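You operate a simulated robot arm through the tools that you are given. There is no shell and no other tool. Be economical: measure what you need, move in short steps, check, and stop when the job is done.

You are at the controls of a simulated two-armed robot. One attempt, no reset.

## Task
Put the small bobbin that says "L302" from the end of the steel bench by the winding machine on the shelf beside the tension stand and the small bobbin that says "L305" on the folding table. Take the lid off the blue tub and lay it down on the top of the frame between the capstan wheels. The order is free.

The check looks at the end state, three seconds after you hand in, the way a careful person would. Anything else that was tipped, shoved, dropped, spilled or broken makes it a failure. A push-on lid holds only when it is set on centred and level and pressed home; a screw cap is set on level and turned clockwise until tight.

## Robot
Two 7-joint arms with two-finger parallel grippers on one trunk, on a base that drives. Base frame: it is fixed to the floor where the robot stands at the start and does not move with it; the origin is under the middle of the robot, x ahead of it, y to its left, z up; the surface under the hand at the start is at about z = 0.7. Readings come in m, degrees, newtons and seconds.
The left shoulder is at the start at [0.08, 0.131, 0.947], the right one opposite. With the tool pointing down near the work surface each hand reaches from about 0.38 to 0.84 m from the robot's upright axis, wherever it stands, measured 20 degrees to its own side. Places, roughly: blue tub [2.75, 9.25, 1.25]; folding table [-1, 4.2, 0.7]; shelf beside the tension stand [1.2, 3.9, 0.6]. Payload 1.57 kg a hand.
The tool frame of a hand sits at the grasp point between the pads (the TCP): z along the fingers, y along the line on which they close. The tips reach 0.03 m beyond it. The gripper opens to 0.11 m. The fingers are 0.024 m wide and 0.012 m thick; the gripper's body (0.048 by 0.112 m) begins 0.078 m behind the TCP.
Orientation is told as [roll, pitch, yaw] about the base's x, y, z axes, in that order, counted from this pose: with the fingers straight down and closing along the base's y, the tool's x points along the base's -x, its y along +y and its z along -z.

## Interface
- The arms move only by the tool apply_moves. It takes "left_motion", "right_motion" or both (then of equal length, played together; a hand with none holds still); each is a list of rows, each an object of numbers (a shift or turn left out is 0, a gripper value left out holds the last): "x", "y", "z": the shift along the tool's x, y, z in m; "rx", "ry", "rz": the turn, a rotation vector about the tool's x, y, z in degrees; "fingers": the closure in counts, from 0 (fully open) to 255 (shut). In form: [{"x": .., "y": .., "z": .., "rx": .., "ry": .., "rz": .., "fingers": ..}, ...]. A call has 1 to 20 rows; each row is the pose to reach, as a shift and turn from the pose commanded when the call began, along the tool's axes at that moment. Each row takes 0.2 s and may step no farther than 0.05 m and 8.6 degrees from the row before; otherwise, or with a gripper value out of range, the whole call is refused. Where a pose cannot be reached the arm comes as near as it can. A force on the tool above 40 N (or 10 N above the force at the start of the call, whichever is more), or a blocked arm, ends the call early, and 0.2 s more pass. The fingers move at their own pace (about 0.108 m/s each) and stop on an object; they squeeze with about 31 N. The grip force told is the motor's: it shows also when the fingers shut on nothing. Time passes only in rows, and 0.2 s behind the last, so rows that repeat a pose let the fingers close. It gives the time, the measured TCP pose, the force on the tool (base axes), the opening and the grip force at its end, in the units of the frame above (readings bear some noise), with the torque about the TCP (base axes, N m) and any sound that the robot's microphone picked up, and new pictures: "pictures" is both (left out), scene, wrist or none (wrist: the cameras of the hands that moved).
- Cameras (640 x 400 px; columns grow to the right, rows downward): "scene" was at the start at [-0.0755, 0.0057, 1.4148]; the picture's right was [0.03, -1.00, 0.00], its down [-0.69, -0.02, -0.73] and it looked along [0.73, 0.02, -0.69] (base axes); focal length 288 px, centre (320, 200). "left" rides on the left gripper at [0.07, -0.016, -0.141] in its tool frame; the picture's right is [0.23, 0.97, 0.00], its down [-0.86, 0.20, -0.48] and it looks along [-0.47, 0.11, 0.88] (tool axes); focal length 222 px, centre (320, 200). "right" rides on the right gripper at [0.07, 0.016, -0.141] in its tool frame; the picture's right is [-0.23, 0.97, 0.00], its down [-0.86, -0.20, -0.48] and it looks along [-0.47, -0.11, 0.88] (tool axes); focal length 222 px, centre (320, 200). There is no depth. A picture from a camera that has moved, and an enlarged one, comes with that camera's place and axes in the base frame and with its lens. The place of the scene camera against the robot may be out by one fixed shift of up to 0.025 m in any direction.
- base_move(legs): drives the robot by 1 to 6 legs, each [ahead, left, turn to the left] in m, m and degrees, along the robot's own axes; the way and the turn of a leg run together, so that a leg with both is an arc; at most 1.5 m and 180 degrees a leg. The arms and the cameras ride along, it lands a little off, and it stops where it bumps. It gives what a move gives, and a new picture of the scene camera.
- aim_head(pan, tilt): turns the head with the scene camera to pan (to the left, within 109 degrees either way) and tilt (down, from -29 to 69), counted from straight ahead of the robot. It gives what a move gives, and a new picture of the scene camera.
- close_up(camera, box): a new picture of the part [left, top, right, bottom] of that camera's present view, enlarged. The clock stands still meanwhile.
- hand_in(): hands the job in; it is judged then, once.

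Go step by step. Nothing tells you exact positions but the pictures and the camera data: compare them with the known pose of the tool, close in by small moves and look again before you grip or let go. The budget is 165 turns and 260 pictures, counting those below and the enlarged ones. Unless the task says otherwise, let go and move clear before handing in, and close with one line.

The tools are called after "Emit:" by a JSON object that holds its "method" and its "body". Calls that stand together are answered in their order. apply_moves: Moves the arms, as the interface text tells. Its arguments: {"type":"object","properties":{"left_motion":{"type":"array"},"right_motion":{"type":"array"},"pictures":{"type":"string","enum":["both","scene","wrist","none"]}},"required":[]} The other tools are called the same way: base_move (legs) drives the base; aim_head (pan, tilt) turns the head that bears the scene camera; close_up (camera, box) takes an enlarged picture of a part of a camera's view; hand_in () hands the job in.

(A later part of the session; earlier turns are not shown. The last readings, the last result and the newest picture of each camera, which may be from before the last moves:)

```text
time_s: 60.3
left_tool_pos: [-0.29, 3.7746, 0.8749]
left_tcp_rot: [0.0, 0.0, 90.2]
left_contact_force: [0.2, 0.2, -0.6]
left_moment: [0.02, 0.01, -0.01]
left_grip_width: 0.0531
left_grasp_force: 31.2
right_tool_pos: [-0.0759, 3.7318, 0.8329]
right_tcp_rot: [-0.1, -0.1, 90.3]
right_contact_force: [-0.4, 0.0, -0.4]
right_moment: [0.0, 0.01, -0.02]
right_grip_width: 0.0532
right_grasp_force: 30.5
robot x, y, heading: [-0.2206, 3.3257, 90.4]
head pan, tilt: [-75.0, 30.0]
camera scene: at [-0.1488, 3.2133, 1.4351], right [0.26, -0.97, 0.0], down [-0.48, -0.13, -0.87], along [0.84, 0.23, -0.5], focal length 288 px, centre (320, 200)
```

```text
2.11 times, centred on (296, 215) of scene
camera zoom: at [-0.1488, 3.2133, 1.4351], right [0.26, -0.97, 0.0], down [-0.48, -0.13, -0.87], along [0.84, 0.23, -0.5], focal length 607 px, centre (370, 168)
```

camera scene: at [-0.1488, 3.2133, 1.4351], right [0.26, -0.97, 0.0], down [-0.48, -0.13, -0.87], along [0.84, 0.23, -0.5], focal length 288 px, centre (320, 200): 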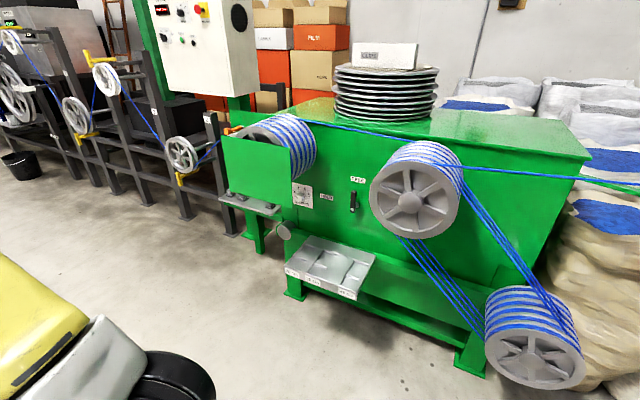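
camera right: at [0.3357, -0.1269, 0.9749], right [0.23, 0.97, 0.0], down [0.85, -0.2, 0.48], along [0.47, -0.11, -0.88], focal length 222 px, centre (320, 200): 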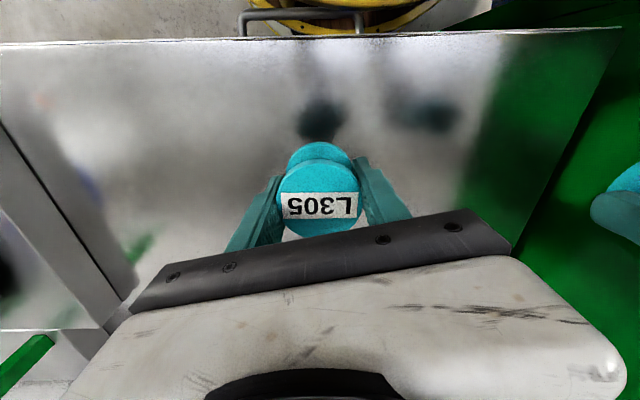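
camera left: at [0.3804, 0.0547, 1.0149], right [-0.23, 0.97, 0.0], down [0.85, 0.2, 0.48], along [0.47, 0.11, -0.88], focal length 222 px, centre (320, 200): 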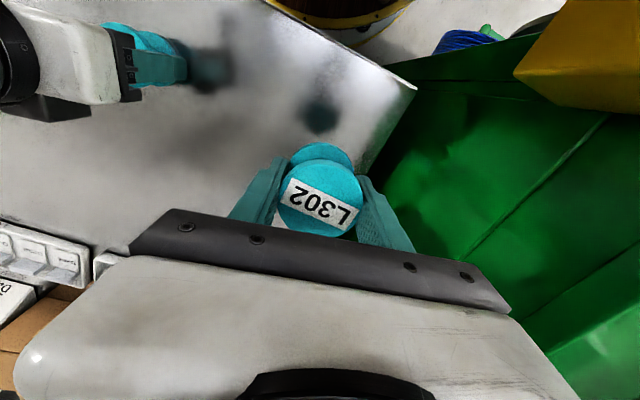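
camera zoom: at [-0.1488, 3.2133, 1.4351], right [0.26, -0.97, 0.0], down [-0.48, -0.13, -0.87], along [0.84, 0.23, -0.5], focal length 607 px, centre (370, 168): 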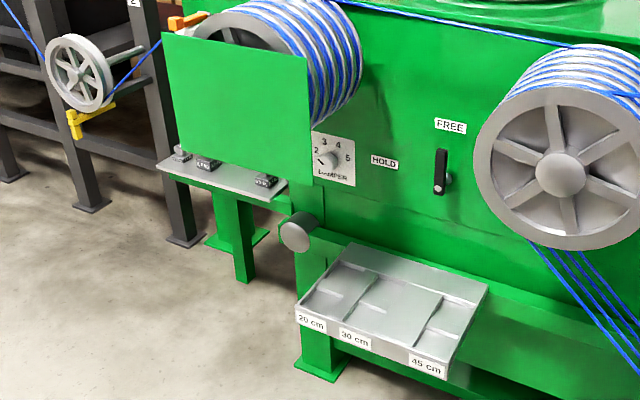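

The small grey shelf on green posts at about (1.1, 3.95, 0.6) matches the given place. I'll do the folding table first, by driving alongside it and turning to face it.

Emit:
{"method": "base_move", "body": {"legs": [[0.83, -0.22, 0], [0, 0, 90]]}}

Emit:
{"method": "aim_head", "body": {"pan": 0, "tilt": 43}}

```text
time_s: 68.6
left_tool_pos: [-0.4488, 4.0777, 0.8739]
left_tcp_rot: [0.0, 0.0, 179.7]
left_contact_force: [-0.1, 0.4, -0.2]
left_moment: [0.02, 0.02, 0.04]
left_grip_width: 0.0533
left_grasp_force: 31.3
right_tool_pos: [-0.4038, 4.2918, 0.8339]
right_tcp_rot: [0.0, -0.2, 179.5]
right_contact_force: [0.3, -0.5, 0.2]
right_moment: [0.0, 0.01, 0.0]
right_grip_width: 0.0531
right_grasp_force: 31.4
robot x, y, heading: [0.0002, 4.1463, 179.3]
head pan, tilt: [-75.0, 30.0]
camera scene: at [0.099, 4.2343, 1.4351], right [0.97, 0.25, 0.0], down [0.13, -0.48, -0.87], along [-0.22, 0.84, -0.5], focal length 288 px, centre (320, 200)
```

scene: 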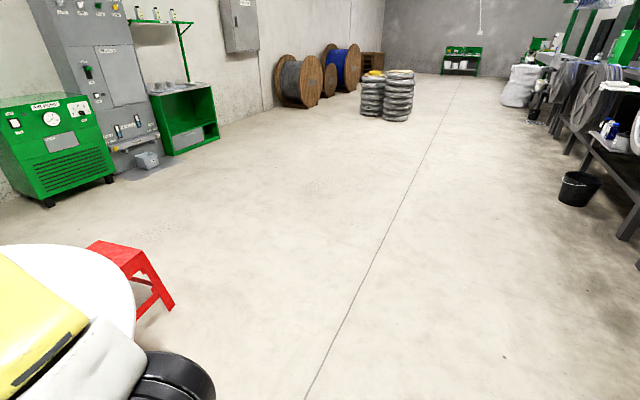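

```text
time_s: 70.1
left_tool_pos: [-0.4492, 4.0773, 0.8741]
left_tcp_rot: [0.0, 0.0, 179.6]
left_contact_force: [0.3, 0.7, -0.7]
left_moment: [0.02, 0.03, -0.04]
left_grip_width: 0.0534
left_grasp_force: 31.3
right_tool_pos: [-0.4039, 4.2915, 0.8329]
right_tcp_rot: [0.0, -0.2, 179.5]
right_contact_force: [-0.4, -0.6, 0.4]
right_moment: [0.03, 0.01, -0.02]
right_grip_width: 0.0533
right_grasp_force: 30.7
robot x, y, heading: [-0.0012, 4.143, 179.3]
head pan, tilt: [0.0, 43.0]
camera scene: at [0.0388, 4.1475, 1.4154], right [0.01, 1.0, 0.0], down [0.68, -0.01, -0.73], along [-0.73, 0.01, -0.68], focal length 288 px, centre (320, 200)
```

scene: 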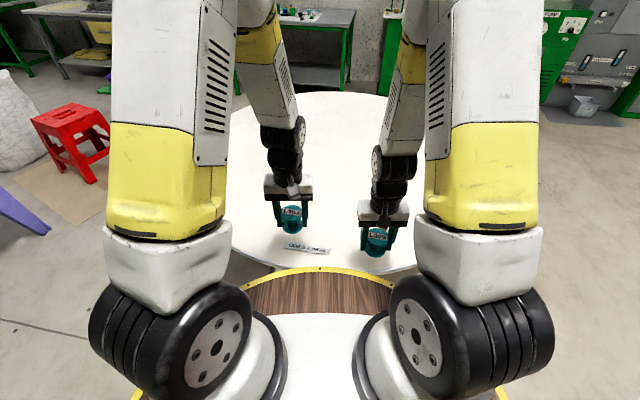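

The near edge of the folding table is at x ≈ -0.42. I'll extend the right hand with L305 well over the table, gently.

Emit:
{"method": "apply_moves", "body": {"right_motion": [{"x": -0.004}, {"x": -0.012}, {"x": -0.022, "y": -0.003}, {"x": -0.036, "y": -0.006}, {"x": -0.05, "y": -0.009}, {"x": -0.064, "y": -0.012}, {"x": -0.078, "y": -0.015}, {"x": -0.092, "y": -0.018}, {"x": -0.106, "y": -0.021}, {"x": -0.12, "y": -0.024}, {"x": -0.134, "y": -0.027}, {"x": -0.148, "y": -0.03}, {"x": -0.162, "y": -0.03}, {"x": -0.176, "y": -0.03}, {"x": -0.19, "y": -0.03}, {"x": -0.202, "y": -0.03}, {"x": -0.211, "y": -0.03}, {"x": -0.217, "y": -0.03}, {"x": -0.22, "y": -0.03}, {"x": -0.22, "y": -0.03}]}}

```text
time_s: 74.3
left_tool_pos: [-0.45, 4.0766, 0.8745]
left_tcp_rot: [0.0, 0.0, 179.6]
left_contact_force: [-0.5, 0.2, 0.0]
left_moment: [0.01, 0.01, -0.02]
left_grip_width: 0.0532
left_grasp_force: 31.2
right_tool_pos: [-0.6241, 4.3232, 0.8337]
right_tcp_rot: [0.0, -0.1, 179.5]
right_contact_force: [-0.6, -0.1, -0.2]
right_moment: [-0.01, -0.03, 0.04]
right_grip_width: 0.0534
right_grasp_force: 30.9
robot x, y, heading: [-0.003, 4.1441, 179.4]
head pan, tilt: [0.0, 43.0]
camera scene: at [0.0387, 4.1475, 1.4154], right [0.01, 1.0, 0.0], down [0.68, -0.01, -0.73], along [-0.73, 0.01, -0.68], focal length 288 px, centre (320, 200)
camera right: at [-0.5548, 4.3073, 0.9757], right [-0.23, -0.97, 0.0], down [-0.85, 0.21, 0.48], along [-0.47, 0.11, -0.88], focal length 222 px, centre (320, 200)
```

scene: 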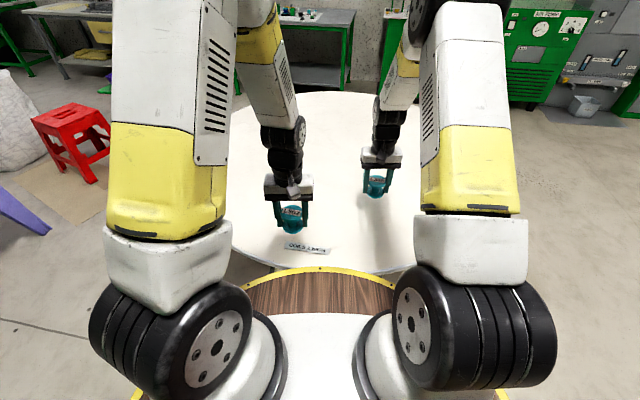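
right: 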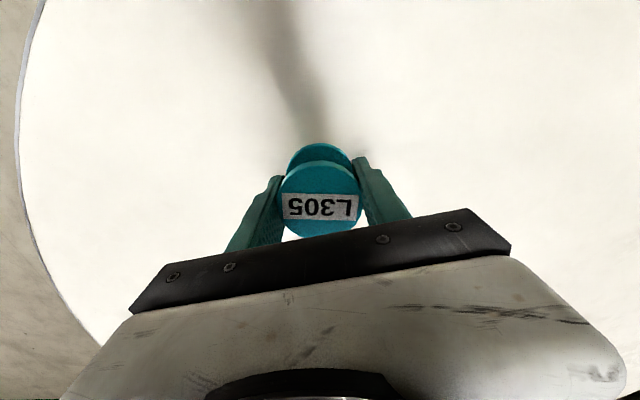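

L305 is well inside the table. I'll lower it gradually.

Emit:
{"method": "apply_moves", "body": {"right_motion": [{"z": 0.003}, {"z": 0.008}, {"z": 0.015}, {"z": 0.023}, {"z": 0.031}, {"z": 0.039}, {"z": 0.047}, {"z": 0.055}, {"z": 0.063}, {"z": 0.069}, {"z": 0.074}, {"z": 0.078}, {"z": 0.08}, {"z": 0.08}], "pictures": "wrist"}}

Emit:
{"method": "close_up", "body": {"camera": "scene", "box": [330, 130, 430, 220]}}

```text
time_s: 76.5
left_tool_pos: [-0.4486, 4.0776, 0.8736]
left_tcp_rot: [0.0, 0.1, 179.6]
left_contact_force: [0.5, -0.1, 0.0]
left_moment: [-0.02, -0.01, 0.01]
left_grip_width: 0.0534
left_grasp_force: 31.6
right_tool_pos: [-0.6261, 4.3233, 0.7696]
right_tcp_rot: [0.0, -0.3, 179.5]
right_contact_force: [4.1, -0.3, 12.0]
right_moment: [0.38, -0.28, -0.16]
right_grip_width: 0.0534
right_grasp_force: 31.2
robot x, y, heading: [0.0005, 4.1475, 179.3]
head pan, tilt: [0.0, 43.0]
stopped in row 10 (right hand): the force on the tool passed its limit at 48 N (the readings are from after the stop); the commanded pose is now the measured one
camera right: at [-0.556, 4.3069, 0.9119], right [-0.24, -0.97, 0.0], down [-0.85, 0.21, 0.48], along [-0.47, 0.11, -0.88], focal length 222 px, centre (320, 200)
```

right: 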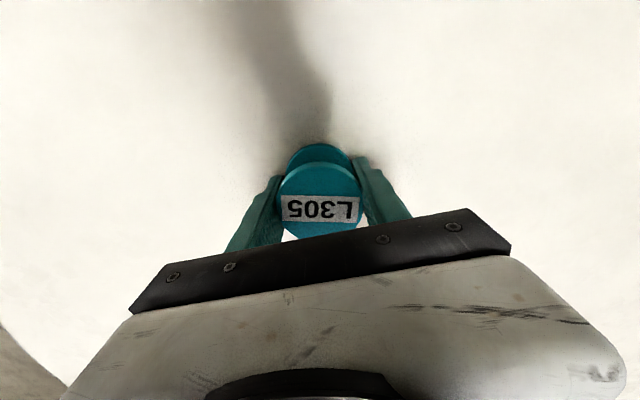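

```text
4.44 times, centred on (380, 175) of scene
camera zoom: at [0.0395, 4.1473, 1.4153], right [0.01, 1.0, 0.0], down [0.68, -0.01, -0.73], along [-0.73, 0.01, -0.68], focal length 1280 px, centre (53, 311)
```

zoom: 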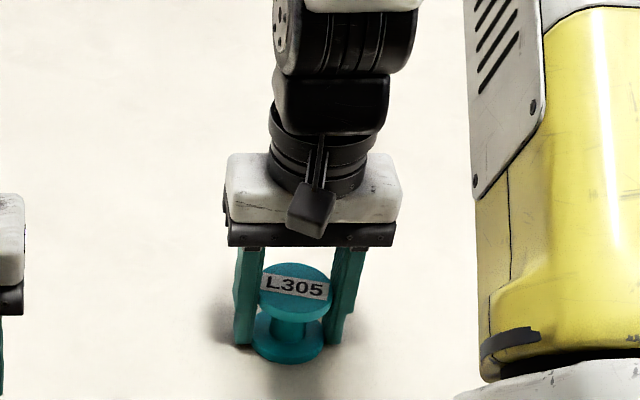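

L305 stands on the table (surface at about 0.735). I'll relieve the pressure, open, and rise.

Emit:
{"method": "apply_moves", "body": {"right_motion": [{"z": -0.001}, {"z": -0.001, "fingers": 150}, {"z": -0.001, "fingers": 0}, {"z": -0.001, "fingers": 0}, {"z": -0.001, "fingers": 0}, {"z": -0.015}, {"z": -0.045}, {"z": -0.085}, {"z": -0.12}, {"z": -0.12}]}}

```text
time_s: 78.7
left_tool_pos: [-0.4495, 4.077, 0.8752]
left_tcp_rot: [0.0, 0.0, 179.6]
left_contact_force: [0.6, 0.4, -1.0]
left_moment: [-0.03, 0.01, -0.01]
left_grip_width: 0.0534
left_grasp_force: 31.1
right_tool_pos: [-0.6271, 4.3233, 0.8916]
right_tcp_rot: [0.1, -0.3, 179.6]
right_contact_force: [0.2, 0.1, 0.1]
right_moment: [0.01, -0.04, 0.01]
right_grip_width: 0.1101
right_grasp_force: 0.0
robot x, y, heading: [-0.0024, 4.1433, 179.6]
head pan, tilt: [0.0, 43.0]
camera scene: at [0.0388, 4.1475, 1.4154], right [0.01, 1.0, 0.0], down [0.68, -0.01, -0.73], along [-0.73, 0.01, -0.68], focal length 288 px, centre (320, 200)
camera right: at [-0.5578, 4.306, 1.0337], right [-0.23, -0.97, 0.0], down [-0.85, 0.21, 0.48], along [-0.47, 0.11, -0.88], focal length 222 px, centre (320, 200)
```

scene: 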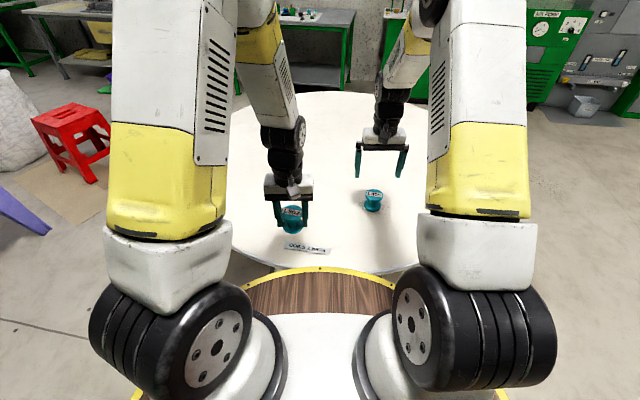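
right: 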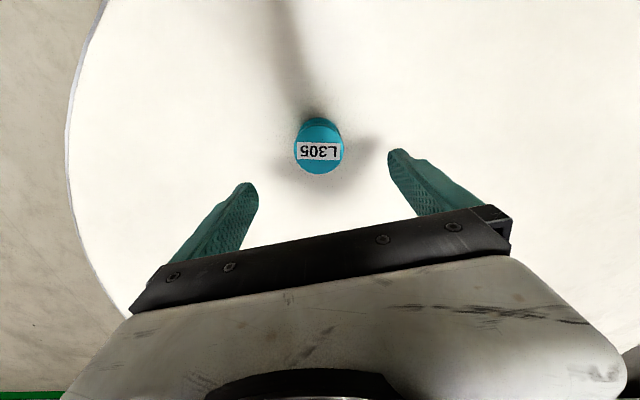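

L305 stands upright on the table. I'll pull the right hand back, move away, and turn around to face the shelf.

Emit:
{"method": "apply_moves", "body": {"right_motion": [{"x": 0.04}, {"x": 0.08, "fingers": 120}, {"x": 0.12}, {"x": 0.16, "z": -0.02}, {"x": 0.2, "z": -0.04}, {"x": 0.2, "z": -0.04}], "pictures": "none"}}

Emit:
{"method": "base_move", "body": {"legs": [[0, 0, -179]]}}

Emit:
{"method": "aim_head", "body": {"pan": -10, "tilt": 30}}

```text
time_s: 80.1
left_tool_pos: [-0.4492, 4.0777, 0.8744]
left_tcp_rot: [0.1, 0.0, 179.6]
left_contact_force: [-0.3, -0.7, -0.2]
left_moment: [0.01, 0.02, -0.08]
left_grip_width: 0.0534
left_grasp_force: 30.9
right_tool_pos: [-0.4291, 4.3218, 0.9297]
right_tcp_rot: [0.0, -0.4, 179.6]
right_contact_force: [-0.1, -0.1, 0.0]
right_moment: [0.0, 0.0, 0.0]
right_grip_width: 0.0582
right_grasp_force: 0.1
robot x, y, heading: [0.0007, 4.1438, 179.1]
head pan, tilt: [0.0, 43.0]
```

```text
time_s: 87.8
left_tool_pos: [0.4504, 4.2084, 0.8746]
left_tcp_rot: [0.0, 0.0, -0.8]
left_contact_force: [-0.2, -0.2, 0.1]
left_moment: [-0.02, 0.0, 0.0]
left_grip_width: 0.0532
left_grasp_force: 30.9
right_tool_pos: [0.4282, 3.9642, 0.9286]
right_tcp_rot: [0.0, -0.3, -0.8]
right_contact_force: [0.4, -0.6, -0.3]
right_moment: [0.03, 0.0, 0.0]
right_grip_width: 0.0585
right_grasp_force: 0.1
robot x, y, heading: [0.0008, 4.1446, -0.5]
head pan, tilt: [0.0, 43.0]
camera scene: at [-0.0749, 4.1487, 1.4154], right [-0.01, -1.0, 0.0], down [-0.68, 0.01, -0.73], along [0.73, -0.01, -0.68], focal length 288 px, centre (320, 200)
```

scene: 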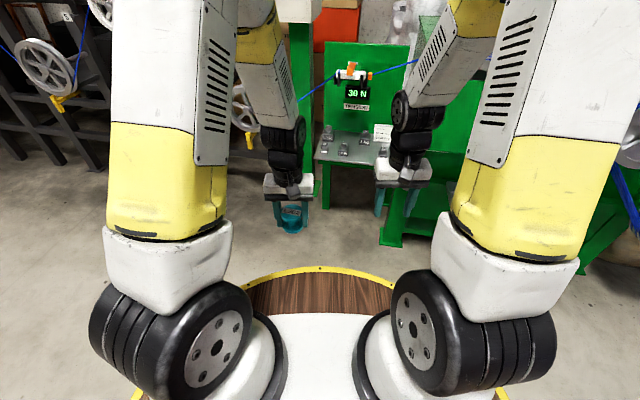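

```text
time_s: 88.6
left_tool_pos: [0.45, 4.209, 0.8744]
left_tcp_rot: [0.0, 0.0, -0.8]
left_contact_force: [0.9, -0.5, 0.1]
left_moment: [-0.02, -0.02, -0.01]
left_grip_width: 0.0533
left_grasp_force: 31.4
right_tool_pos: [0.4286, 3.9658, 0.9292]
right_tcp_rot: [0.1, -0.3, -0.8]
right_contact_force: [-0.1, 0.4, 0.5]
right_moment: [-0.01, -0.01, 0.02]
right_grip_width: 0.0582
right_grasp_force: 0.0
robot x, y, heading: [0.0011, 4.1437, -0.9]
head pan, tilt: [-10.0, 30.0]
camera scene: at [-0.0689, 4.133, 1.435], right [-0.19, -0.98, 0.0], down [-0.49, 0.09, -0.87], along [0.85, -0.16, -0.5], focal length 288 px, centre (320, 200)
```

scene: 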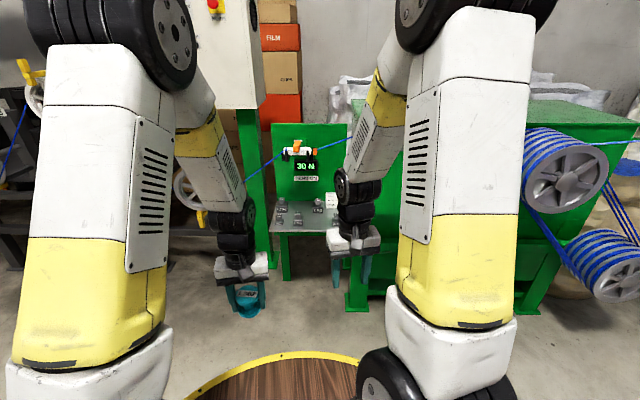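

Now I see the tension stand (30 N display on a green plate) with a grey shelf in front of it holding some small items. I'll zoom in.

Emit:
{"method": "close_up", "body": {"camera": "scene", "box": [240, 110, 400, 260]}}

```text
2.67 times, centred on (320, 185) of scene
camera zoom: at [-0.0689, 4.133, 1.435], right [-0.19, -0.98, 0.0], down [-0.49, 0.09, -0.87], along [0.85, -0.16, -0.5], focal length 768 px, centre (320, 240)
```

zoom: 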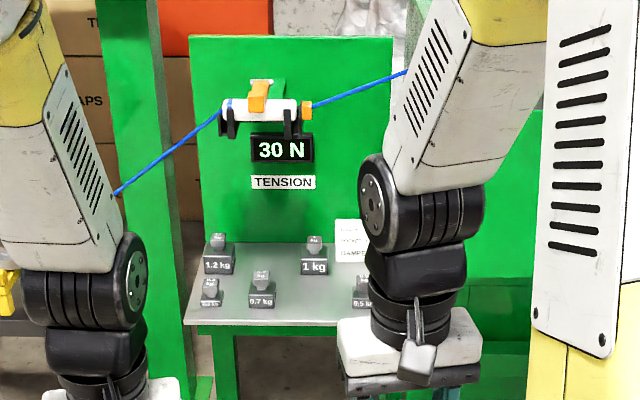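

Several labelled weights stand on the shelf, and a blue rope runs above it. I'll shift to get an unobstructed view.

Emit:
{"method": "base_move", "body": {"legs": [[0.15, 0.35, 0]]}}

Emit:
{"method": "aim_head", "body": {"pan": -32, "tilt": 30}}

```text
time_s: 91.0
left_tool_pos: [0.6014, 4.555, 0.874]
left_tcp_rot: [0.0, 0.0, -0.1]
left_contact_force: [-0.6, -0.1, 0.2]
left_moment: [0.04, 0.01, 0.03]
left_grip_width: 0.0535
left_grasp_force: 30.7
right_tool_pos: [0.5831, 4.3105, 0.9291]
right_tcp_rot: [0.0, -0.2, -0.1]
right_contact_force: [-0.7, -1.1, -1.0]
right_moment: [-0.04, -0.03, 0.0]
right_grip_width: 0.0582
right_grasp_force: 0.1
robot x, y, heading: [0.154, 4.482, -0.1]
head pan, tilt: [-10.0, 30.0]
camera scene: at [0.0834, 4.4725, 1.4351], right [-0.17, -0.98, 0.0], down [-0.49, 0.09, -0.87], along [0.85, -0.15, -0.5], focal length 288 px, centre (320, 200)
```

scene: 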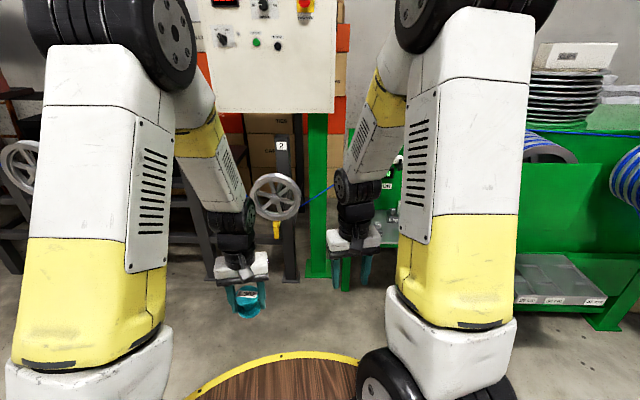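

```text
time_s: 91.8
left_tool_pos: [0.6022, 4.5548, 0.8729]
left_tcp_rot: [0.0, 0.0, 0.0]
left_contact_force: [0.0, 0.2, -0.3]
left_moment: [0.01, 0.01, 0.04]
left_grip_width: 0.0531
left_grasp_force: 31.0
right_tool_pos: [0.5836, 4.3107, 0.9293]
right_tcp_rot: [0.0, -0.3, -0.1]
right_contact_force: [0.2, -0.5, -0.1]
right_moment: [0.01, 0.04, 0.02]
right_grip_width: 0.0583
right_grasp_force: 0.0
robot x, y, heading: [0.1517, 4.484, -0.1]
head pan, tilt: [-32.0, 30.0]
camera scene: at [0.071, 4.4404, 1.4351], right [-0.53, -0.85, 0.0], down [-0.42, 0.27, -0.87], along [0.73, -0.46, -0.5], focal length 288 px, centre (320, 200)
```

scene: 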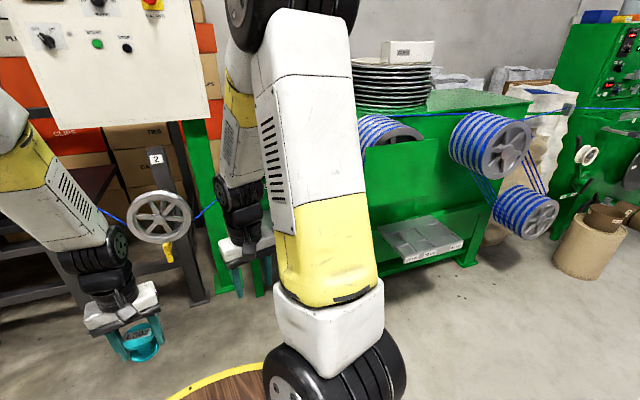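

My right arm blocks the view. I'll swing the right hand aside and shift so the shelf lies straight ahead.

Emit:
{"method": "apply_moves", "body": {"right_motion": [{"y": -0.05}, {"y": -0.1}, {"y": -0.15}, {"y": -0.2, "x": 0.03}, {"y": -0.24, "x": 0.06}, {"y": -0.24, "x": 0.06}], "pictures": "none"}}

Emit:
{"method": "base_move", "body": {"legs": [[0.05, -0.42, 0]]}}

Emit:
{"method": "aim_head", "body": {"pan": -5, "tilt": 35}}

```text
refused: row 4 steps farther than a row can; nothing moved
```

```text
time_s: 94.4
left_tool_pos: [0.6498, 4.1272, 0.8735]
left_tcp_rot: [0.0, 0.1, -0.6]
left_contact_force: [0.7, 1.0, -0.5]
left_moment: [-0.02, 0.02, 0.0]
left_grip_width: 0.0535
left_grasp_force: 31.3
right_tool_pos: [0.63, 3.8834, 0.9293]
right_tcp_rot: [0.0, -0.3, -0.7]
right_contact_force: [-1.0, 0.2, -0.5]
right_moment: [-0.02, 0.03, -0.01]
right_grip_width: 0.0583
right_grasp_force: 0.1
robot x, y, heading: [0.1985, 4.0612, -1.1]
head pan, tilt: [-32.0, 30.0]
camera scene: at [0.1186, 4.0184, 1.4351], right [-0.54, -0.84, 0.0], down [-0.42, 0.27, -0.87], along [0.73, -0.47, -0.5], focal length 288 px, centre (320, 200)
```

scene: 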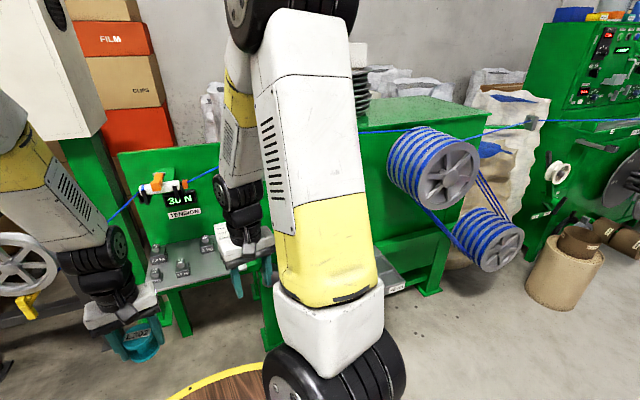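

```text
time_s: 95.3
left_tool_pos: [0.6505, 4.1277, 0.8747]
left_tcp_rot: [0.0, 0.0, -0.8]
left_contact_force: [-0.6, 0.3, 0.0]
left_moment: [-0.01, 0.0, 0.01]
left_grip_width: 0.053
left_grasp_force: 31.2
right_tool_pos: [0.6288, 3.8831, 0.9297]
right_tcp_rot: [0.0, -0.3, -0.7]
right_contact_force: [0.8, -0.3, -0.1]
right_moment: [0.01, 0.02, 0.0]
right_grip_width: 0.0583
right_grasp_force: 0.0
robot x, y, heading: [0.1989, 4.0617, -0.7]
head pan, tilt: [-5.0, 35.0]
camera scene: at [0.1301, 4.0585, 1.4273], right [-0.1, -0.99, 0.0], down [-0.57, 0.06, -0.82], along [0.81, -0.08, -0.57], focal length 288 px, centre (320, 200)
```

scene: 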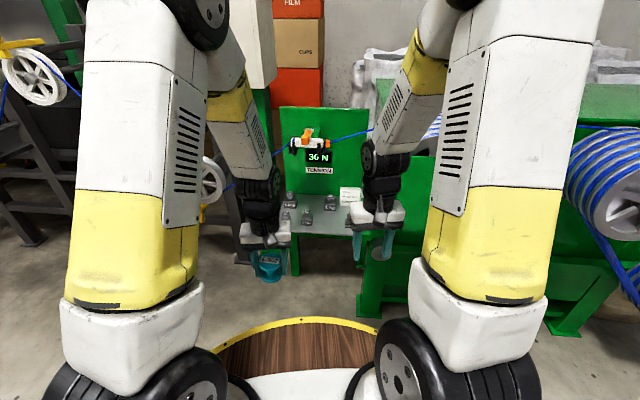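

Now the shelf is ahead between the hands, with the right hand still covering part of it. I'll swing the right hand aside and zoom in.

Emit:
{"method": "apply_moves", "body": {"right_motion": [{"y": -0.04}, {"y": -0.08}, {"y": -0.12}, {"y": -0.16, "x": 0.02}, {"y": -0.2, "x": 0.04}, {"y": -0.23, "x": 0.06}, {"y": -0.23, "x": 0.06}], "pictures": "scene"}}

Emit:
{"method": "close_up", "body": {"camera": "scene", "box": [240, 90, 432, 250]}}

```text
time_s: 96.9
left_tool_pos: [0.6515, 4.1264, 0.8737]
left_tcp_rot: [0.0, 0.0, -0.7]
left_contact_force: [-0.5, 0.1, -0.9]
left_moment: [0.01, 0.01, 0.01]
left_grip_width: 0.0533
left_grasp_force: 30.6
right_tool_pos: [0.5657, 3.654, 0.9315]
right_tcp_rot: [-0.1, -0.3, -0.6]
right_contact_force: [-0.4, 0.2, 0.0]
right_moment: [-0.02, 0.01, 0.0]
right_grip_width: 0.0582
right_grasp_force: 0.1
robot x, y, heading: [0.1999, 4.0602, -1.1]
head pan, tilt: [-5.0, 35.0]
camera scene: at [0.1301, 4.0585, 1.4273], right [-0.1, -0.99, 0.0], down [-0.57, 0.06, -0.82], along [0.81, -0.08, -0.57], focal length 288 px, centre (320, 200)
```

scene: 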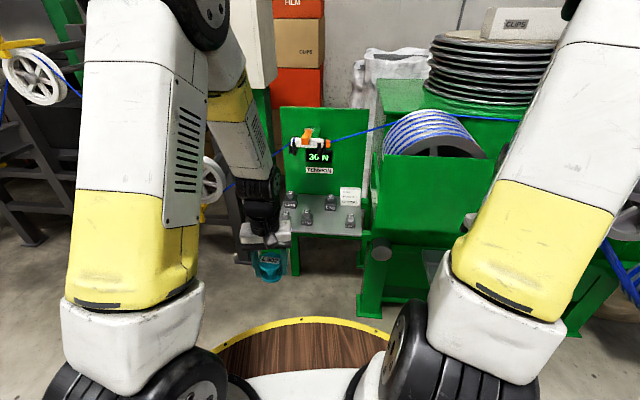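

```text
2.50 times, centred on (336, 170) of scene
camera zoom: at [0.1301, 4.0585, 1.4273], right [-0.1, -0.99, 0.0], down [-0.57, 0.06, -0.82], along [0.81, -0.08, -0.57], focal length 720 px, centre (280, 275)
```

zoom: 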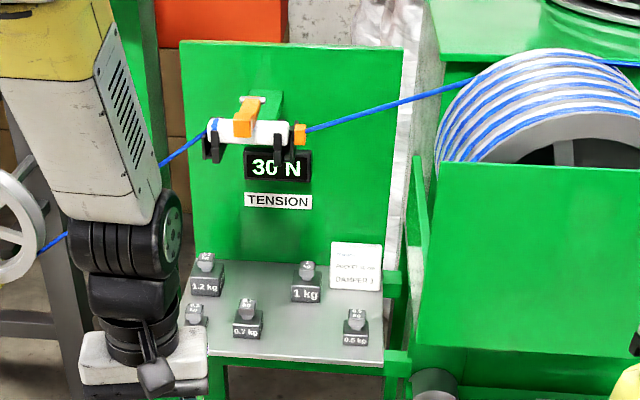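

The shelf is now clear to see. There is free space at the front between the 0.7 kg weight (about 1.14, 4.02) and the 0.5 kg weight (about 1.085, 3.83). I'll bring the right hand back in to keep clear of the rope wheel, then drive closer.

Emit:
{"method": "apply_moves", "body": {"right_motion": [{"y": 0.04}, {"y": 0.08}, {"y": 0.12}, {"y": 0.16}, {"y": 0.19, "x": 0.0}, {"y": 0.19}], "pictures": "none"}}

Emit:
{"method": "base_move", "body": {"legs": [[0.23, -0.2, 1]]}}

Emit:
{"method": "aim_head", "body": {"pan": 0, "tilt": 45}}

Emit:
{"method": "close_up", "body": {"camera": "left", "box": [0, 0, 640, 400]}}

```text
time_s: 98.3
left_tool_pos: [0.6496, 4.1271, 0.8743]
left_tcp_rot: [0.0, 0.1, -0.7]
left_contact_force: [0.2, 0.9, -0.4]
left_moment: [-0.02, 0.0, 0.0]
left_grip_width: 0.0532
left_grasp_force: 31.1
right_tool_pos: [0.5695, 3.8482, 0.9285]
right_tcp_rot: [0.0, -0.4, -0.7]
right_contact_force: [0.4, -0.4, 0.4]
right_moment: [0.03, 0.02, -0.02]
right_grip_width: 0.0583
right_grasp_force: 0.1
robot x, y, heading: [0.203, 4.0631, -0.6]
head pan, tilt: [-5.0, 35.0]
```

```text
time_s: 99.9
left_tool_pos: [0.7879, 4.0093, 0.8734]
left_tcp_rot: [0.0, 0.0, -0.2]
left_contact_force: [0.5, 0.0, 0.4]
left_moment: [-0.01, 0.02, -0.02]
left_grip_width: 0.0534
left_grasp_force: 30.9
right_tool_pos: [0.6989, 3.7324, 0.9272]
right_tcp_rot: [0.2, 1.1, 0.2]
right_contact_force: [-3.0, 0.4, -0.5]
right_moment: [-0.09, -0.38, -0.02]
right_grip_width: 0.058
right_grasp_force: 0.0
robot x, y, heading: [0.3385, 3.9422, -0.2]
head pan, tilt: [-5.0, 35.0]
stopped in leg 1: the force on the tool passed its limit at 132 N (the readings are from after the stop); the commanded pose is now the measured one
camera scene: at [0.2673, 3.9361, 1.4273], right [-0.09, -1.0, 0.0], down [-0.57, 0.05, -0.82], along [0.82, -0.07, -0.57], focal length 288 px, centre (320, 200)
```

scene: 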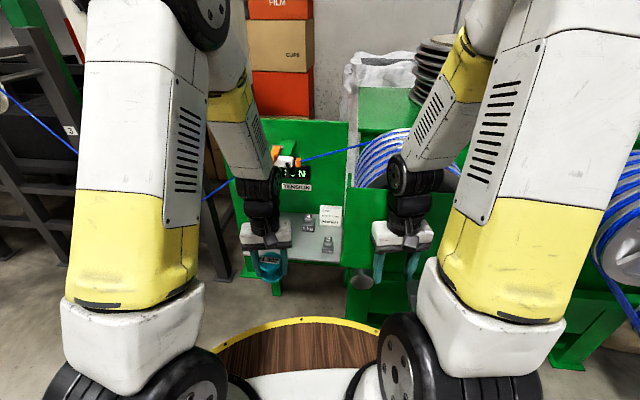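

```text
time_s: 100.6
left_tool_pos: [0.7873, 4.0093, 0.8747]
left_tcp_rot: [0.0, 0.0, -0.2]
left_contact_force: [0.3, 0.1, -1.2]
left_moment: [0.01, -0.04, -0.02]
left_grip_width: 0.0532
left_grasp_force: 30.7
right_tool_pos: [0.698, 3.7322, 0.927]
right_tcp_rot: [0.3, 1.1, 0.2]
right_contact_force: [-6.4, 2.3, -1.3]
right_moment: [-0.3, -0.74, 0.01]
right_grip_width: 0.058
right_grasp_force: 0.1
robot x, y, heading: [0.3404, 3.942, -0.1]
head pan, tilt: [0.0, 45.0]
camera scene: at [0.2608, 3.9438, 1.4125], right [0.0, -1.0, 0.0], down [-0.71, 0.0, -0.71], along [0.71, 0.0, -0.71], focal length 288 px, centre (320, 200)
```

scene: 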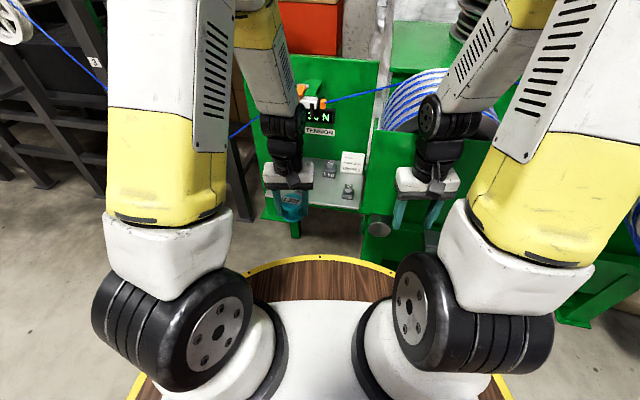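

```text
1.00 times, centred on (320, 200) of left (not enlarged: the box is as wide or as high as the picture)
camera zoom: at [0.7182, 3.9932, 1.0145], right [-0.22, 0.97, 0.0], down [0.86, 0.2, 0.48], along [0.47, 0.11, -0.88], focal length 222 px, centre (320, 200)
```

zoom: 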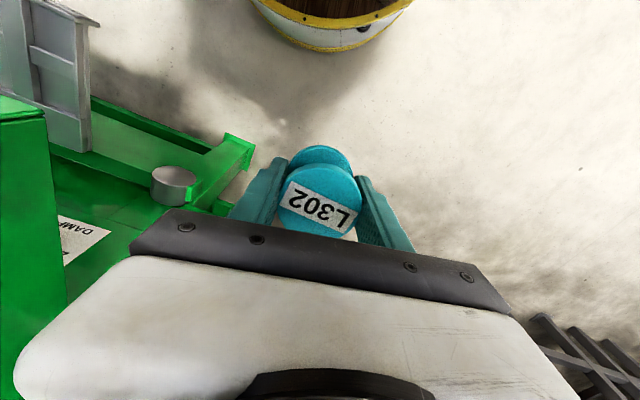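

The right hand bumped the wheel guard, which is nearer than I estimated. I'll back off and look at what it touched.

Emit:
{"method": "base_move", "body": {"legs": [[-0.12, 0, 0]]}}

Emit:
{"method": "close_up", "body": {"camera": "right", "box": [0, 0, 640, 400]}}

```text
time_s: 101.8
left_tool_pos: [0.6625, 4.008, 0.8731]
left_tcp_rot: [0.1, 0.0, -0.3]
left_contact_force: [-0.2, -0.2, -0.7]
left_moment: [-0.02, 0.05, -0.02]
left_grip_width: 0.0532
left_grasp_force: 30.8
right_tool_pos: [0.5753, 3.7322, 0.9271]
right_tcp_rot: [0.2, 1.0, 0.0]
right_contact_force: [-0.3, -0.1, 0.0]
right_moment: [-0.02, 0.02, -0.03]
right_grip_width: 0.0579
right_grasp_force: 0.2
robot x, y, heading: [0.2125, 3.9389, -0.6]
head pan, tilt: [0.0, 45.0]
camera scene: at [0.1372, 3.9445, 1.4125], right [-0.01, -1.0, 0.0], down [-0.71, 0.0, -0.71], along [0.71, 0.0, -0.71], focal length 288 px, centre (320, 200)
```

scene: 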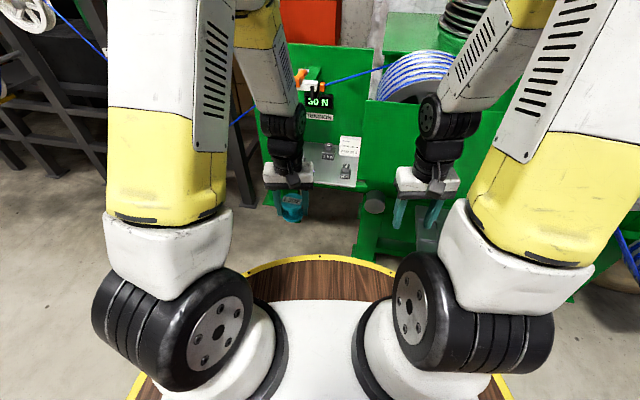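

```text
1.00 times, centred on (320, 200) of right (not enlarged: the box is as wide or as high as the picture)
camera zoom: at [0.5077, 3.7483, 1.0706], right [0.23, 0.97, 0.0], down [0.86, -0.2, 0.46], along [0.45, -0.11, -0.89], focal length 222 px, centre (320, 200)
```

zoom: 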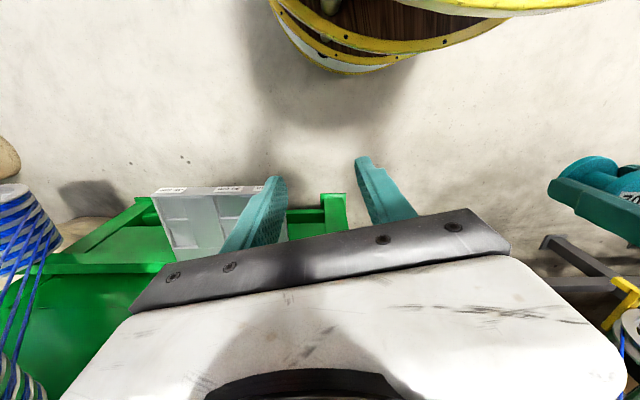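

From triangulation, the guard plate's left-top corner is at about (0.79, 3.86, 1.10), while the shelf (z = 0.60) is behind it at x 1.05–1.37, y 3.8–4.16. I'll raise the right hand above guard height, shift left, and then approach.

Emit:
{"method": "apply_moves", "body": {"right_motion": [{"z": -0.045}, {"z": -0.09}, {"z": -0.135}, {"z": -0.18}, {"z": -0.225}, {"z": -0.27}, {"z": -0.31}, {"z": -0.33}, {"z": -0.33}], "pictures": "none"}}

Emit:
{"method": "base_move", "body": {"legs": [[0, 0.12, 0.5]]}}

Emit:
{"method": "aim_head", "body": {"pan": 0, "tilt": 35}}

```text
time_s: 103.8
left_tool_pos: [0.6648, 4.009, 0.8746]
left_tcp_rot: [-0.1, 0.0, -0.4]
left_contact_force: [0.3, -0.2, -0.8]
left_moment: [-0.02, 0.01, 0.0]
left_grip_width: 0.0534
left_grasp_force: 31.7
right_tool_pos: [0.5791, 3.7334, 1.2586]
right_tcp_rot: [0.2, 1.0, 0.0]
right_contact_force: [-0.7, -0.4, 0.4]
right_moment: [0.0, -0.02, -0.02]
right_grip_width: 0.0581
right_grasp_force: 0.0
robot x, y, heading: [0.2105, 3.9387, -0.5]
head pan, tilt: [0.0, 45.0]
```

```text
time_s: 105.1
left_tool_pos: [0.6638, 4.1331, 0.8739]
left_tcp_rot: [0.1, 0.0, 0.1]
left_contact_force: [-0.8, -0.1, -0.3]
left_moment: [-0.02, 0.02, 0.03]
left_grip_width: 0.0533
left_grasp_force: 31.0
right_tool_pos: [0.5816, 3.8564, 1.2589]
right_tcp_rot: [0.2, 1.0, 0.3]
right_contact_force: [0.7, -0.3, -1.3]
right_moment: [-0.02, -0.03, -0.02]
right_grip_width: 0.0581
right_grasp_force: 0.1
robot x, y, heading: [0.2143, 4.0664, 0.2]
head pan, tilt: [0.0, 45.0]
camera scene: at [0.1375, 4.0658, 1.4125], right [0.0, -1.0, 0.0], down [-0.71, 0.0, -0.71], along [0.71, 0.0, -0.71], focal length 288 px, centre (320, 200)
```

scene: 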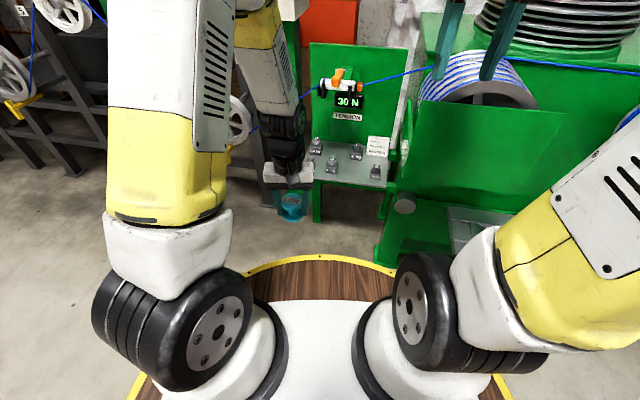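

```text
time_s: 105.8
left_tool_pos: [0.6641, 4.1328, 0.8742]
left_tcp_rot: [0.0, 0.0, 0.0]
left_contact_force: [0.0, -0.7, -0.1]
left_moment: [0.0, 0.0, 0.01]
left_grip_width: 0.0534
left_grasp_force: 31.0
right_tool_pos: [0.5814, 3.8568, 1.2592]
right_tcp_rot: [0.2, 1.1, 0.4]
right_contact_force: [0.4, 0.0, -0.3]
right_moment: [-0.05, 0.01, -0.01]
right_grip_width: 0.0583
right_grasp_force: 0.0
robot x, y, heading: [0.2145, 4.0638, 0.0]
head pan, tilt: [0.0, 35.0]
camera scene: at [0.1442, 4.0659, 1.4273], right [0.0, -1.0, 0.0], down [-0.57, 0.0, -0.82], along [0.82, 0.0, -0.57], focal length 288 px, centre (320, 200)
```

scene: 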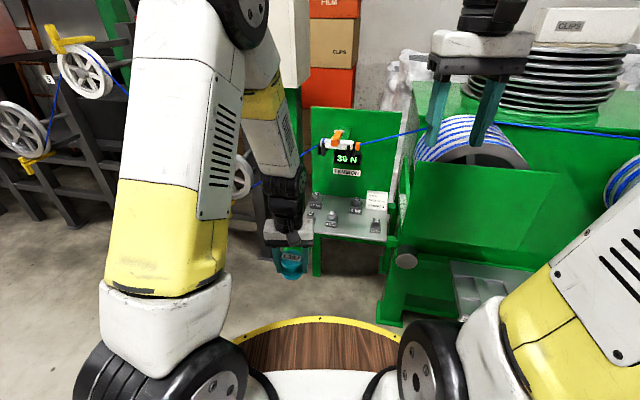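

With the right hand raised, its elbow swings out towards the guard. Instead I'll lower the right hand again and approach the shelf from its open left side at an angle, turned about -70°.

Emit:
{"method": "apply_moves", "body": {"right_motion": [{"z": 0.045}, {"z": 0.09}, {"z": 0.135}, {"z": 0.18}, {"z": 0.225}, {"z": 0.27}, {"z": 0.31}, {"z": 0.33}, {"z": 0.33}], "pictures": "none"}}

Emit:
{"method": "base_move", "body": {"legs": [[0.05, 0.43, 0], [0, 0, -70]]}}

Emit:
{"method": "aim_head", "body": {"pan": 30, "tilt": 35}}

```text
time_s: 107.8
left_tool_pos: [0.6642, 4.1337, 0.8737]
left_tcp_rot: [0.0, 0.0, 0.1]
left_contact_force: [0.1, -0.3, -0.2]
left_moment: [-0.01, -0.02, 0.01]
left_grip_width: 0.0533
left_grasp_force: 31.0
right_tool_pos: [0.5774, 3.8594, 0.9273]
right_tcp_rot: [0.2, 1.0, 0.4]
right_contact_force: [0.3, -0.3, 0.3]
right_moment: [0.02, -0.01, -0.02]
right_grip_width: 0.0586
right_grasp_force: 0.1
robot x, y, heading: [0.2149, 4.0656, -0.3]
head pan, tilt: [0.0, 35.0]
```

```text
time_s: 113.4
left_tool_pos: [0.485, 4.0875, 0.8736]
left_tcp_rot: [-0.1, 0.0, -70.1]
left_contact_force: [-0.1, -0.1, 0.0]
left_moment: [0.01, 0.0, -0.02]
left_grip_width: 0.0531
left_grasp_force: 30.5
right_tool_pos: [0.1984, 4.0763, 0.9284]
right_tcp_rot: [0.2, 0.9, -69.8]
right_contact_force: [-0.4, -0.6, 0.2]
right_moment: [0.0, 0.01, 0.02]
right_grip_width: 0.0583
right_grasp_force: 0.1
robot x, y, heading: [0.2702, 4.485, -70.3]
head pan, tilt: [0.0, 35.0]
camera scene: at [0.2304, 4.5383, 1.4273], right [-0.94, -0.34, 0.0], down [-0.19, 0.54, -0.82], along [0.28, -0.77, -0.57], focal length 288 px, centre (320, 200)
```

scene: 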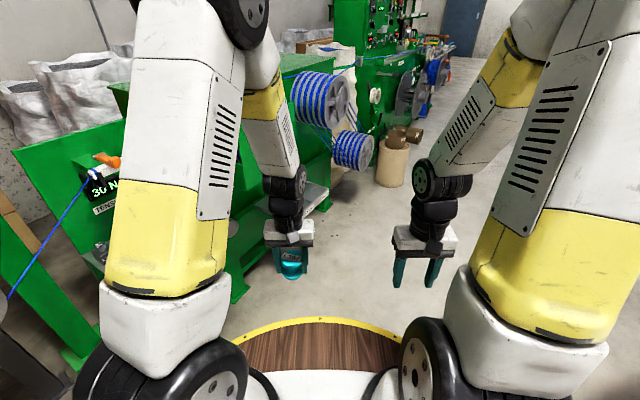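

```text
time_s: 114.4
left_tool_pos: [0.4843, 4.0881, 0.8734]
left_tcp_rot: [0.1, 0.1, -70.2]
left_contact_force: [-0.6, -0.7, 0.9]
left_moment: [-0.03, -0.01, 0.0]
left_grip_width: 0.0533
left_grasp_force: 31.1
right_tool_pos: [0.1987, 4.0758, 0.9278]
right_tcp_rot: [0.3, 1.0, -69.9]
right_contact_force: [0.0, 0.2, -0.6]
right_moment: [-0.02, -0.02, 0.0]
right_grip_width: 0.0578
right_grasp_force: 0.0
robot x, y, heading: [0.2691, 4.4875, -70.4]
head pan, tilt: [30.0, 35.0]
camera scene: at [0.2677, 4.5643, 1.4273], right [-0.65, -0.76, 0.0], down [-0.44, 0.37, -0.82], along [0.63, -0.53, -0.57], focal length 288 px, centre (320, 200)
```

scene: 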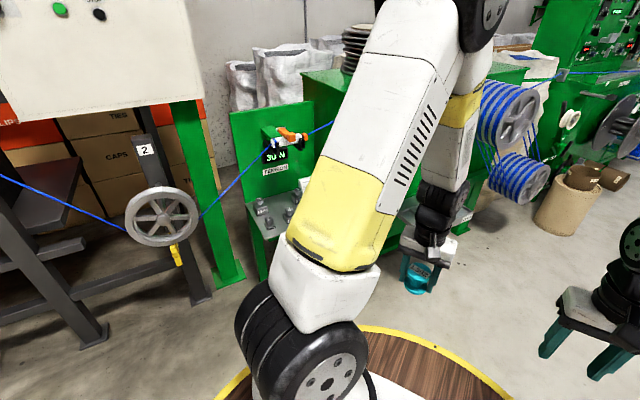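

From here the way to the shelf is open. I'll move in sideways to about (0.68, 4.45), staying clear of the rope and the guard.

Emit:
{"method": "base_move", "body": {"legs": [[0.17, 0.37, 0]]}}

Emit:
{"method": "aim_head", "body": {"pan": 10, "tilt": 45}}

```text
time_s: 116.9
left_tool_pos: [0.8932, 4.0497, 0.8727]
left_tcp_rot: [0.0, 0.0, -70.8]
left_contact_force: [0.5, 0.2, -0.8]
left_moment: [0.01, 0.01, 0.01]
left_grip_width: 0.0533
left_grasp_force: 31.2
right_tool_pos: [0.6071, 4.04, 0.9266]
right_tcp_rot: [0.2, 1.0, -70.4]
right_contact_force: [-0.1, 0.0, 0.0]
right_moment: [0.0, 0.02, 0.01]
right_grip_width: 0.0581
right_grasp_force: 0.2
robot x, y, heading: [0.6795, 4.4495, -70.8]
head pan, tilt: [30.0, 35.0]
camera scene: at [0.6808, 4.5282, 1.4273], right [-0.65, -0.76, 0.0], down [-0.43, 0.37, -0.82], along [0.62, -0.54, -0.57], focal length 288 px, centre (320, 200)
```

scene: 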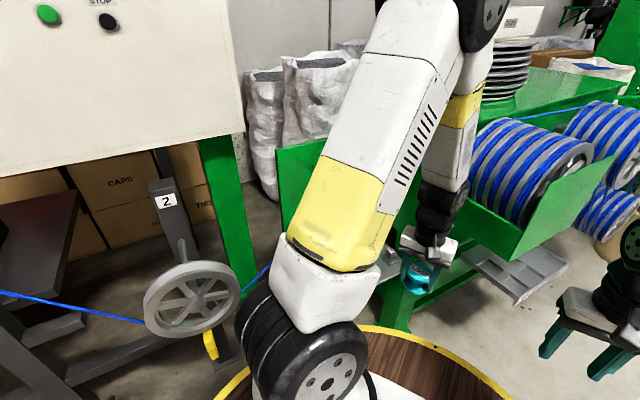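

```text
time_s: 117.8
left_tool_pos: [0.8935, 4.0497, 0.8743]
left_tcp_rot: [0.0, 0.0, -70.8]
left_contact_force: [-0.1, 0.2, -0.1]
left_moment: [-0.01, -0.02, 0.02]
left_grip_width: 0.0533
left_grasp_force: 30.5
right_tool_pos: [0.6057, 4.0408, 0.9275]
right_tcp_rot: [0.2, 0.9, -70.4]
right_contact_force: [-0.9, 0.4, 0.5]
right_moment: [0.02, 0.0, -0.04]
right_grip_width: 0.058
right_grasp_force: 0.2
robot x, y, heading: [0.6769, 4.4503, -70.8]
head pan, tilt: [10.0, 45.0]
camera scene: at [0.6539, 4.5148, 1.4125], right [-0.87, -0.49, 0.0], down [-0.35, 0.62, -0.71], along [0.35, -0.62, -0.71], focal length 288 px, centre (320, 200)
```

scene: 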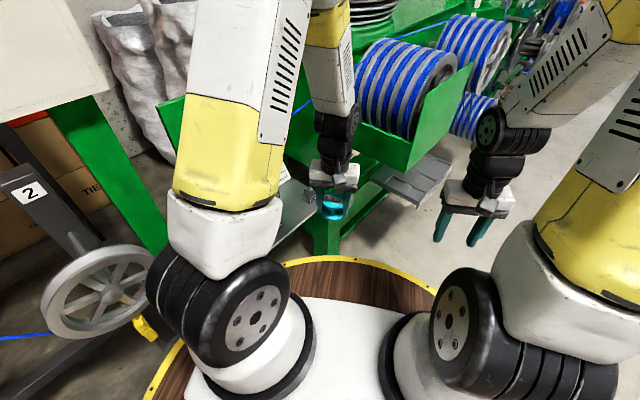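

My left arm hides the shelf from the head camera, so I'll use the wrist camera. I'll move the left hand over the front of the shelf, still high.

Emit:
{"method": "apply_moves", "body": {"left_motion": [{"x": -0.003, "y": 0.003}, {"x": -0.009, "y": 0.01}, {"x": -0.018, "y": 0.02}, {"x": -0.028, "y": 0.031}, {"x": -0.037, "y": 0.042}, {"x": -0.046, "y": 0.053}, {"x": -0.056, "y": 0.064}, {"x": -0.065, "y": 0.075}, {"x": -0.075, "y": 0.086}, {"x": -0.084, "y": 0.097}, {"x": -0.093, "y": 0.108}, {"x": -0.103, "y": 0.119}, {"x": -0.112, "y": 0.13}, {"x": -0.122, "y": 0.141}, {"x": -0.131, "y": 0.152}, {"x": -0.138, "y": 0.161}, {"x": -0.142, "y": 0.167}, {"x": -0.144, "y": 0.169}, {"x": -0.144, "y": 0.169}]}}

```text
time_s: 120.3
left_tool_pos: [1.0205, 3.9935, 0.8736]
left_tcp_rot: [-0.4, 0.5, -71.5]
left_contact_force: [-6.2, -2.1, -0.2]
left_moment: [0.26, -0.72, -0.07]
left_grip_width: 0.0534
left_grasp_force: 31.1
right_tool_pos: [0.6056, 4.0422, 0.928]
right_tcp_rot: [0.1, 0.8, -70.5]
right_contact_force: [-0.6, 0.8, -0.3]
right_moment: [0.02, -0.03, -0.03]
right_grip_width: 0.058
right_grasp_force: 0.1
robot x, y, heading: [0.6787, 4.4475, -71.1]
head pan, tilt: [10.0, 45.0]
stopped in row 12 (left hand): the force on the tool passed its limit at 50 N (the readings are from after the stop); the commanded pose is now the measured one
camera scene: at [0.653, 4.5147, 1.4125], right [-0.87, -0.49, 0.0], down [-0.34, 0.62, -0.71], along [0.34, -0.62, -0.71], focal length 288 px, centre (320, 200)
camera left: at [0.986, 4.0547, 1.0148], right [0.85, 0.53, 0.0], down [0.47, -0.75, 0.47], along [0.24, -0.4, -0.88], focal length 222 px, centre (320, 200)
```

scene: 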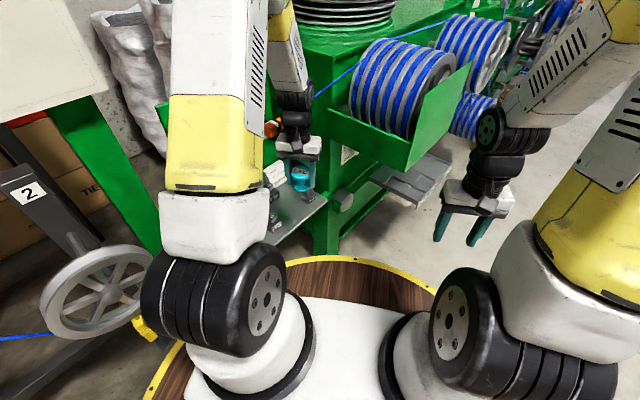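
left: 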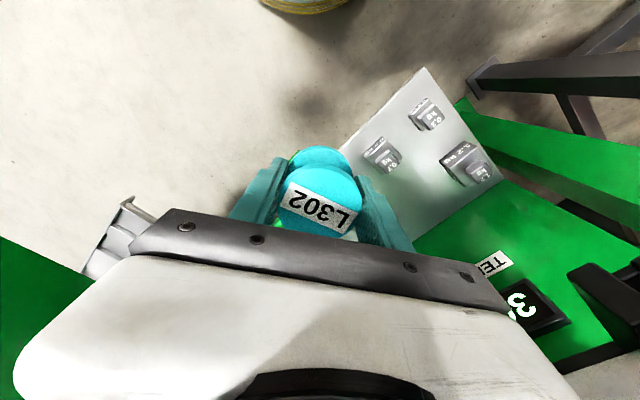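

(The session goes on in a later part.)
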